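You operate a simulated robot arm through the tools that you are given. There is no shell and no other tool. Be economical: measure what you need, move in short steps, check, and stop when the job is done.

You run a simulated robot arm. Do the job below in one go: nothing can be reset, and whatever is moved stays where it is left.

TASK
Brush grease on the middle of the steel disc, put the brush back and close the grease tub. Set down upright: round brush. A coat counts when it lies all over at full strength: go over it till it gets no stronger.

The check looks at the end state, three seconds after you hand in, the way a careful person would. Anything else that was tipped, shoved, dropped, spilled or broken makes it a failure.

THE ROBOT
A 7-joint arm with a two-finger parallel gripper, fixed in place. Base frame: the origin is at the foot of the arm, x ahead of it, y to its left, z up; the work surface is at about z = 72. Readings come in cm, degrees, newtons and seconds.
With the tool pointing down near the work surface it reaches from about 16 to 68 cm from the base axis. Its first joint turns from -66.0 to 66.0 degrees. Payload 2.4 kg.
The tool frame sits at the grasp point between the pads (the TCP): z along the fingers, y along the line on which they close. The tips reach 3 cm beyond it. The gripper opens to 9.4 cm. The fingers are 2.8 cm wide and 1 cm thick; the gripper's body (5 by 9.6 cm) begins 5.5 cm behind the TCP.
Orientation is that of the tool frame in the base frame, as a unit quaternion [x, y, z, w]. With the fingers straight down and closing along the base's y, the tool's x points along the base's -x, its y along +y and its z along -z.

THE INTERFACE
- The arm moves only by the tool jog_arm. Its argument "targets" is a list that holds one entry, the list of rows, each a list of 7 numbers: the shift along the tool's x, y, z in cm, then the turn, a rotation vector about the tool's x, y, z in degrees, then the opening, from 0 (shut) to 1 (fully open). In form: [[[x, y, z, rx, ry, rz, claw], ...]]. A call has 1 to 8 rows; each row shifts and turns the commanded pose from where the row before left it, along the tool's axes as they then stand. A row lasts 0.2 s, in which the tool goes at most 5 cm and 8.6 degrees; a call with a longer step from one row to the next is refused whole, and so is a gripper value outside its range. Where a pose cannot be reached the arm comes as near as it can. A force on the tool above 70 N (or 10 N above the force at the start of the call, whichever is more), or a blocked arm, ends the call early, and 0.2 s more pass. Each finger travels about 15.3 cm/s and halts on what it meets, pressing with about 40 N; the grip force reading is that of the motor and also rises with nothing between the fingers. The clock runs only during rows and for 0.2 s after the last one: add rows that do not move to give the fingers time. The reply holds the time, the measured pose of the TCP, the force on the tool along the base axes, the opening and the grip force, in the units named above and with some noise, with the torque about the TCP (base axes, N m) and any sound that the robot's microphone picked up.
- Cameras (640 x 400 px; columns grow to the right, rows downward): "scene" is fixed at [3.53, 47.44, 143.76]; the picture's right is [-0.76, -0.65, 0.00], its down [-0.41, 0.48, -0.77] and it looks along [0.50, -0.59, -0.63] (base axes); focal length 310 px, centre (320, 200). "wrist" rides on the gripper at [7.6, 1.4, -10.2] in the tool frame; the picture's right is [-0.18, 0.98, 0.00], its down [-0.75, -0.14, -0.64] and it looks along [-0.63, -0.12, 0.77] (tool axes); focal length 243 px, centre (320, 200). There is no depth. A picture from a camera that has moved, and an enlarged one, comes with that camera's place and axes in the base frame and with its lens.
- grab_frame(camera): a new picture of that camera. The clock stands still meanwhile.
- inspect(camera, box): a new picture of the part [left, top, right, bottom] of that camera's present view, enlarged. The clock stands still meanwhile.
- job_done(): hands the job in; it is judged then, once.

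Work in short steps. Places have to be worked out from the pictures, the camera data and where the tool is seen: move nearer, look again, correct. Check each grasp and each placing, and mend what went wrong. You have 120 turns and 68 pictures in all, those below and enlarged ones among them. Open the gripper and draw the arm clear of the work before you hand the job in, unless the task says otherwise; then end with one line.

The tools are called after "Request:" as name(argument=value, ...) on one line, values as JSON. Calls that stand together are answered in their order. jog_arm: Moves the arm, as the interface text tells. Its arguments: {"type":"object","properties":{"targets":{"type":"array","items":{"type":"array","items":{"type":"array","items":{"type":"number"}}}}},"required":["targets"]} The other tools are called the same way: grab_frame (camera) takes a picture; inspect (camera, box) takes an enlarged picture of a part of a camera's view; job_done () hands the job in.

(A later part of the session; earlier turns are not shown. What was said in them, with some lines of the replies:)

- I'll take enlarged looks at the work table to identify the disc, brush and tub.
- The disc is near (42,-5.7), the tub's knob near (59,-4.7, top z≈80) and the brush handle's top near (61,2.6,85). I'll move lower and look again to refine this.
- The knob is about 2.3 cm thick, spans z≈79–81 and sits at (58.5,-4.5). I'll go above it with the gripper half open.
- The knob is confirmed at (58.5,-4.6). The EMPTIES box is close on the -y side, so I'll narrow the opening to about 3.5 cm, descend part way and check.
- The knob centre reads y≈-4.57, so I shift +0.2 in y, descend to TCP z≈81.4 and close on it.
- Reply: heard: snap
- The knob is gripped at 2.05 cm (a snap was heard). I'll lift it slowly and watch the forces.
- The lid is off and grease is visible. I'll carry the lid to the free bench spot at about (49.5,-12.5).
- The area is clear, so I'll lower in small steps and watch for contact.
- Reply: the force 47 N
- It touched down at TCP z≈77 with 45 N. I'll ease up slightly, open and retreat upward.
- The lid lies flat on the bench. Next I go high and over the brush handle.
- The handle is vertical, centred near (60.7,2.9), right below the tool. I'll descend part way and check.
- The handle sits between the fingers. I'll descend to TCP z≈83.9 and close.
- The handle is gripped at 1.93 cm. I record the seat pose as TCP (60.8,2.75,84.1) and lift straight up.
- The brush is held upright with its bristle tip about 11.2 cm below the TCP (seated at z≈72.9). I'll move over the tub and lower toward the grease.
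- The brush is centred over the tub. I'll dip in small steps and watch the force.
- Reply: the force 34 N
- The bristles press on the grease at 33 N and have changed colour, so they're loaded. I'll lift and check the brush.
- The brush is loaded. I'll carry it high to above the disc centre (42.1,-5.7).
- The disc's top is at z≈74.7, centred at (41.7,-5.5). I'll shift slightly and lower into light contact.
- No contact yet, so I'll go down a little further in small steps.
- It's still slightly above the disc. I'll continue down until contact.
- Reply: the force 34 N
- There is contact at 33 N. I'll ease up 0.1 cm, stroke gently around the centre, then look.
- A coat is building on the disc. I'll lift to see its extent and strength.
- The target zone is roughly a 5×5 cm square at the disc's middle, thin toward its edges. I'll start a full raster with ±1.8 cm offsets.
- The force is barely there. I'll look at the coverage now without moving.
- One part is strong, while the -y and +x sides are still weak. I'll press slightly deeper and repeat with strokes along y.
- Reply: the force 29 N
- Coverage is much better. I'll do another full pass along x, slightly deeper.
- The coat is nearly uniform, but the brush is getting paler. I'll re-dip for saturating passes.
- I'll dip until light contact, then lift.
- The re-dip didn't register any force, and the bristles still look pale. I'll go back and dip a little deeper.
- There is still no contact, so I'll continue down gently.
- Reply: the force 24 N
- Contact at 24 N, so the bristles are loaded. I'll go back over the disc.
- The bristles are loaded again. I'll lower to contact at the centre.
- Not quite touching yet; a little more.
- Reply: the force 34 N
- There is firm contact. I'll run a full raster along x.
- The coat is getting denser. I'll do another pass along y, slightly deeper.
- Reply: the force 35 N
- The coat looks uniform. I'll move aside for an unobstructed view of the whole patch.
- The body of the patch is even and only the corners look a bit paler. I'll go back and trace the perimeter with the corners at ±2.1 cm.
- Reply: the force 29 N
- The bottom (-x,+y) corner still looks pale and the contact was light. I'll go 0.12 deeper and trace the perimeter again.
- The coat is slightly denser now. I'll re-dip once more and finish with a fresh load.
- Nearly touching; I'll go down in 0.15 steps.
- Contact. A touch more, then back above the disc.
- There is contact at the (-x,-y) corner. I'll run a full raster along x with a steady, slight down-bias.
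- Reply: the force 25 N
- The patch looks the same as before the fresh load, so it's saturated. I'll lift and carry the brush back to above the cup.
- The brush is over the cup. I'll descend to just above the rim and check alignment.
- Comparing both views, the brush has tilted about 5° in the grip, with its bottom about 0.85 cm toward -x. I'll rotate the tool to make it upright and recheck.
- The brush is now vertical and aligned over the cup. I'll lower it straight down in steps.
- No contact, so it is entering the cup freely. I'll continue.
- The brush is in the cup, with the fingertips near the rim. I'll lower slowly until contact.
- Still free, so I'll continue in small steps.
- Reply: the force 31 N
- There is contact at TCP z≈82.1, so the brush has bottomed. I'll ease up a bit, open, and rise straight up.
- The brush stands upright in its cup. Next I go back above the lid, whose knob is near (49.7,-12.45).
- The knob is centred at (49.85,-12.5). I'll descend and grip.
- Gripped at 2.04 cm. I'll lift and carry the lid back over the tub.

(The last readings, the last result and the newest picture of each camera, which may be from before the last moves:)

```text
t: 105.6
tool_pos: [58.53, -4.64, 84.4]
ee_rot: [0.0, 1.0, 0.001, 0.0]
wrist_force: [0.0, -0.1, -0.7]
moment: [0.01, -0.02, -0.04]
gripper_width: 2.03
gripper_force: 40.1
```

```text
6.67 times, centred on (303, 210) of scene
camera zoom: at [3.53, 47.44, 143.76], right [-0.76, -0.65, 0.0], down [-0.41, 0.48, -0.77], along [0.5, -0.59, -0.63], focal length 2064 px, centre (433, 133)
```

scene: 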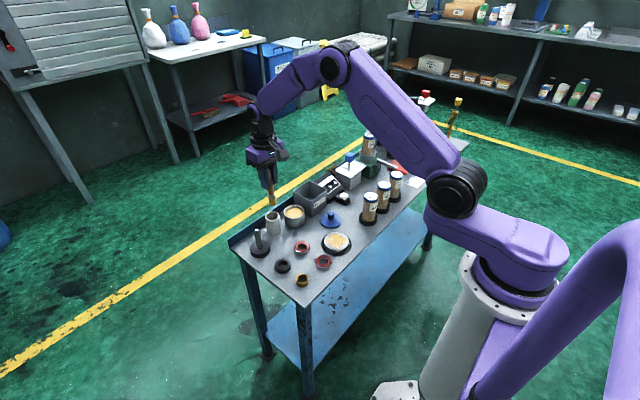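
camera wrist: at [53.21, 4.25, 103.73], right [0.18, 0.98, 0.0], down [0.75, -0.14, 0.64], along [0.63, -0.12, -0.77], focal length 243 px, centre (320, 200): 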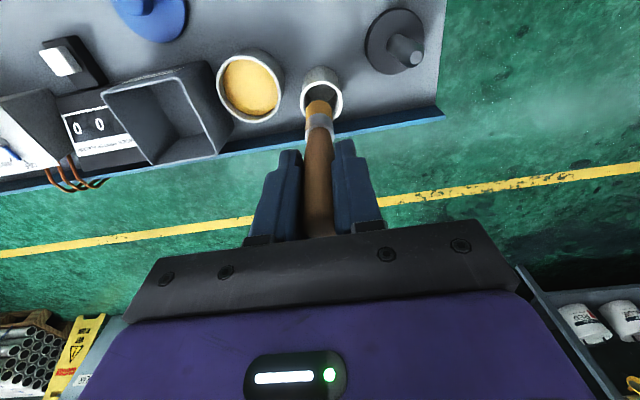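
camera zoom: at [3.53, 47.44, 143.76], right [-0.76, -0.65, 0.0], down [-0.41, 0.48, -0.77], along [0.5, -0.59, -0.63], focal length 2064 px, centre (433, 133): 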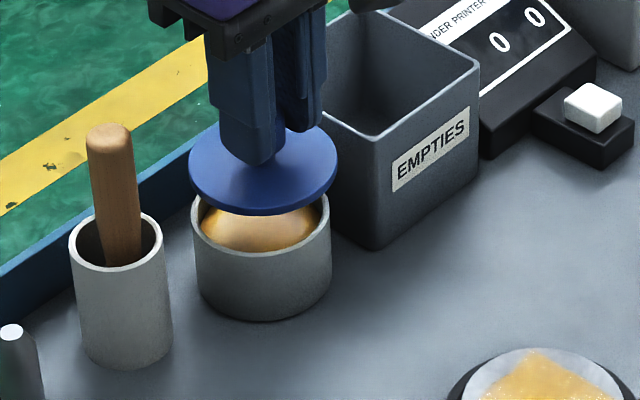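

The lid is aligned over the tub to within about 2 mm. I'll lower slowly until it seats.

Request:
jog_arm(targets=[[[-0.08, 0.1, 1, 0, 0, 0, 0], [0, 0, 1, 0, 0, 0, 0], [0, 0, 0.5, 0, 0, 0, 0], [0, 0, 0.2, 0, 0, 0, 0], [0, 0, 0, 0, 0, 0, 0]]])

```text
t: 106.8
tool_pos: [58.69, -4.48, 81.86]
ee_rot: [0.0, 1.0, 0.0, 0.0]
wrist_force: [1.5, 0.7, 0.3]
moment: [0.02, -0.02, 0.02]
gripper_width: 2.02
gripper_force: 40.3
```

Request:
jog_arm(targets=[[[0, 0, 0.2, 0, 0, 0, 0], [0, 0, 0.15, 0, 0, 0, 0], [0, 0, 0, 0, 0, 0, 0]]])

```text
t: 107.6
tool_pos: [58.51, -4.54, 81.56]
ee_rot: [-0.001, 1.0, 0.0, 0.001]
wrist_force: [-3.0, 2.4, 19.7]
moment: [0.07, 0.06, -0.01]
gripper_width: 2.04
gripper_force: 39.9
```

There is contact at 81.56, close to the expected seat height. I'll press slightly to seat it and look.

Request:
jog_arm(targets=[[[0, 0, 0.15, 0, 0, 0, 0], [0, 0, 0, 0, 0, 0, 0]]])

Request:
inspect(camera="scene", box=[263, 180, 343, 240])

```text
t: 108.2
tool_pos: [58.7, -4.51, 81.55]
ee_rot: [0.0, 1.0, 0.0, 0.001]
wrist_force: [-11.7, 2.2, 41.4]
moment: [0.1, 0.17, 0.09]
gripper_width: 2.04
gripper_force: 39.7
```

```text
6.67 times, centred on (303, 210) of scene
camera zoom: at [3.43, 47.45, 143.76], right [-0.76, -0.65, 0.0], down [-0.41, 0.48, -0.77], along [0.5, -0.59, -0.63], focal length 2064 px, centre (433, 133)
```

zoom: 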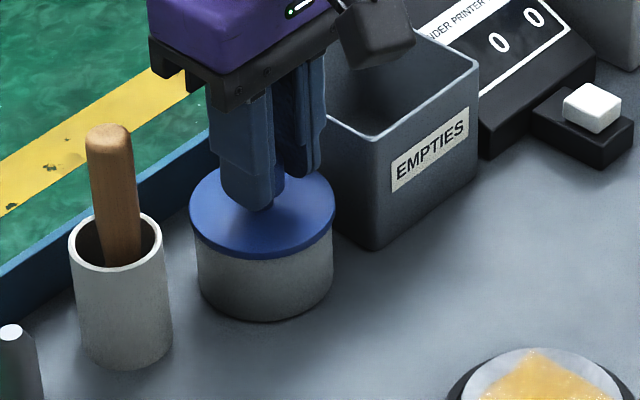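

The lid is seated flush and centred. I'll ease off, open narrowly, and retreat up and away.

Request:
jog_arm(targets=[[[0, 0, -0.3, 0, 0, 0, 0], [0, 0, 0, 0, 0, 0, 0], [0, 0, 0, 0, 0, 0, 0.36], [0, 0, 0, 0, 0, 0, 0.36], [0, 0, -3, 0, 0, 0, 0.36], [0, 0, -5, 0, 0, 0, 0.36], [0, 0, -5, 0, 0, 0, 0.36], [4, 1, -3, 0, 0, 0, 0.36]]])

Request:
jog_arm(targets=[[[4, 1, -2.5, 0, 0, 0, 0.8], [4, 1, -2.5, 0, 0, 0, 1], [0, 0, 0, 0, 0, 0, 1]]])

Request:
grab_frame(camera="wrist")

Request:
inspect(camera="scene", box=[225, 165, 385, 285])

```text
refused: row 8 steps farther than a row can; nothing moved
```

```text
t: 109.0
tool_pos: [50.44, -2.39, 86.46]
ee_rot: [0.0, 1.0, -0.001, 0.0]
wrist_force: [-0.2, -1.0, 0.2]
moment: [0.01, 0.0, 0.0]
gripper_width: 9.4
gripper_force: 0.1
heard: snap
```

```text
0 pictures are left
camera wrist: at [42.85, -1.16, 96.67], right [0.18, 0.98, 0.0], down [0.75, -0.14, 0.64], along [0.63, -0.12, -0.77], focal length 243 px, centre (320, 200)
```

wrist: 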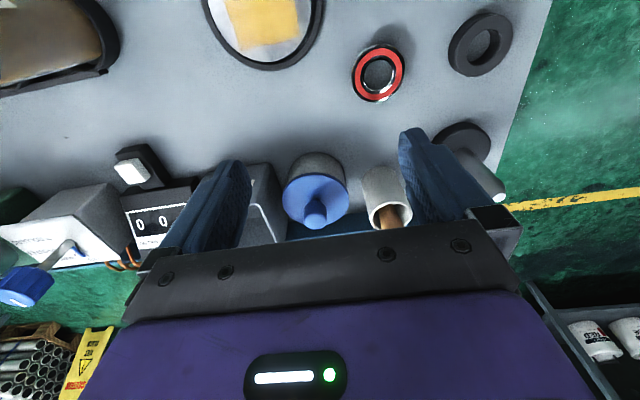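

```text
refused: no pictures are left
```

The first retreat call was refused because one row was too long, so the second call opened the gripper and drew away on its own. The picture shows the lid centred on the tub with the same proportions as at the start, the cup and brush in place, and the box where it was. I'll raise the arm clear.

Request:
jog_arm(targets=[[[0, 0, -4.5, 0, 0, 0, 1], [0, 0, -4.5, 0, 0, 0, 1], [0, 0, -4.5, 0, 0, 0, 1], [0, 0, -4.5, 0, 0, 0, 1], [0, 0, 0, 0, 0, 0, 1]]])

```text
t: 110.2
tool_pos: [50.65, -2.44, 104.42]
ee_rot: [-0.001, 1.0, -0.001, 0.0]
wrist_force: [0.1, 0.3, -0.4]
moment: [0.01, -0.01, -0.01]
gripper_width: 9.4
gripper_force: 0.1
```

The arm is clear and the gripper is open, so I'm handing in.

Request:
job_done()

```text
The job is handed in.
```

The middle of the steel disc has an even grease coat, the round brush stands upright in its cup, and the tub is closed; my last picture, taken after an unplanned gripper release, shows the lid on the tub and nothing visibly disturbed.
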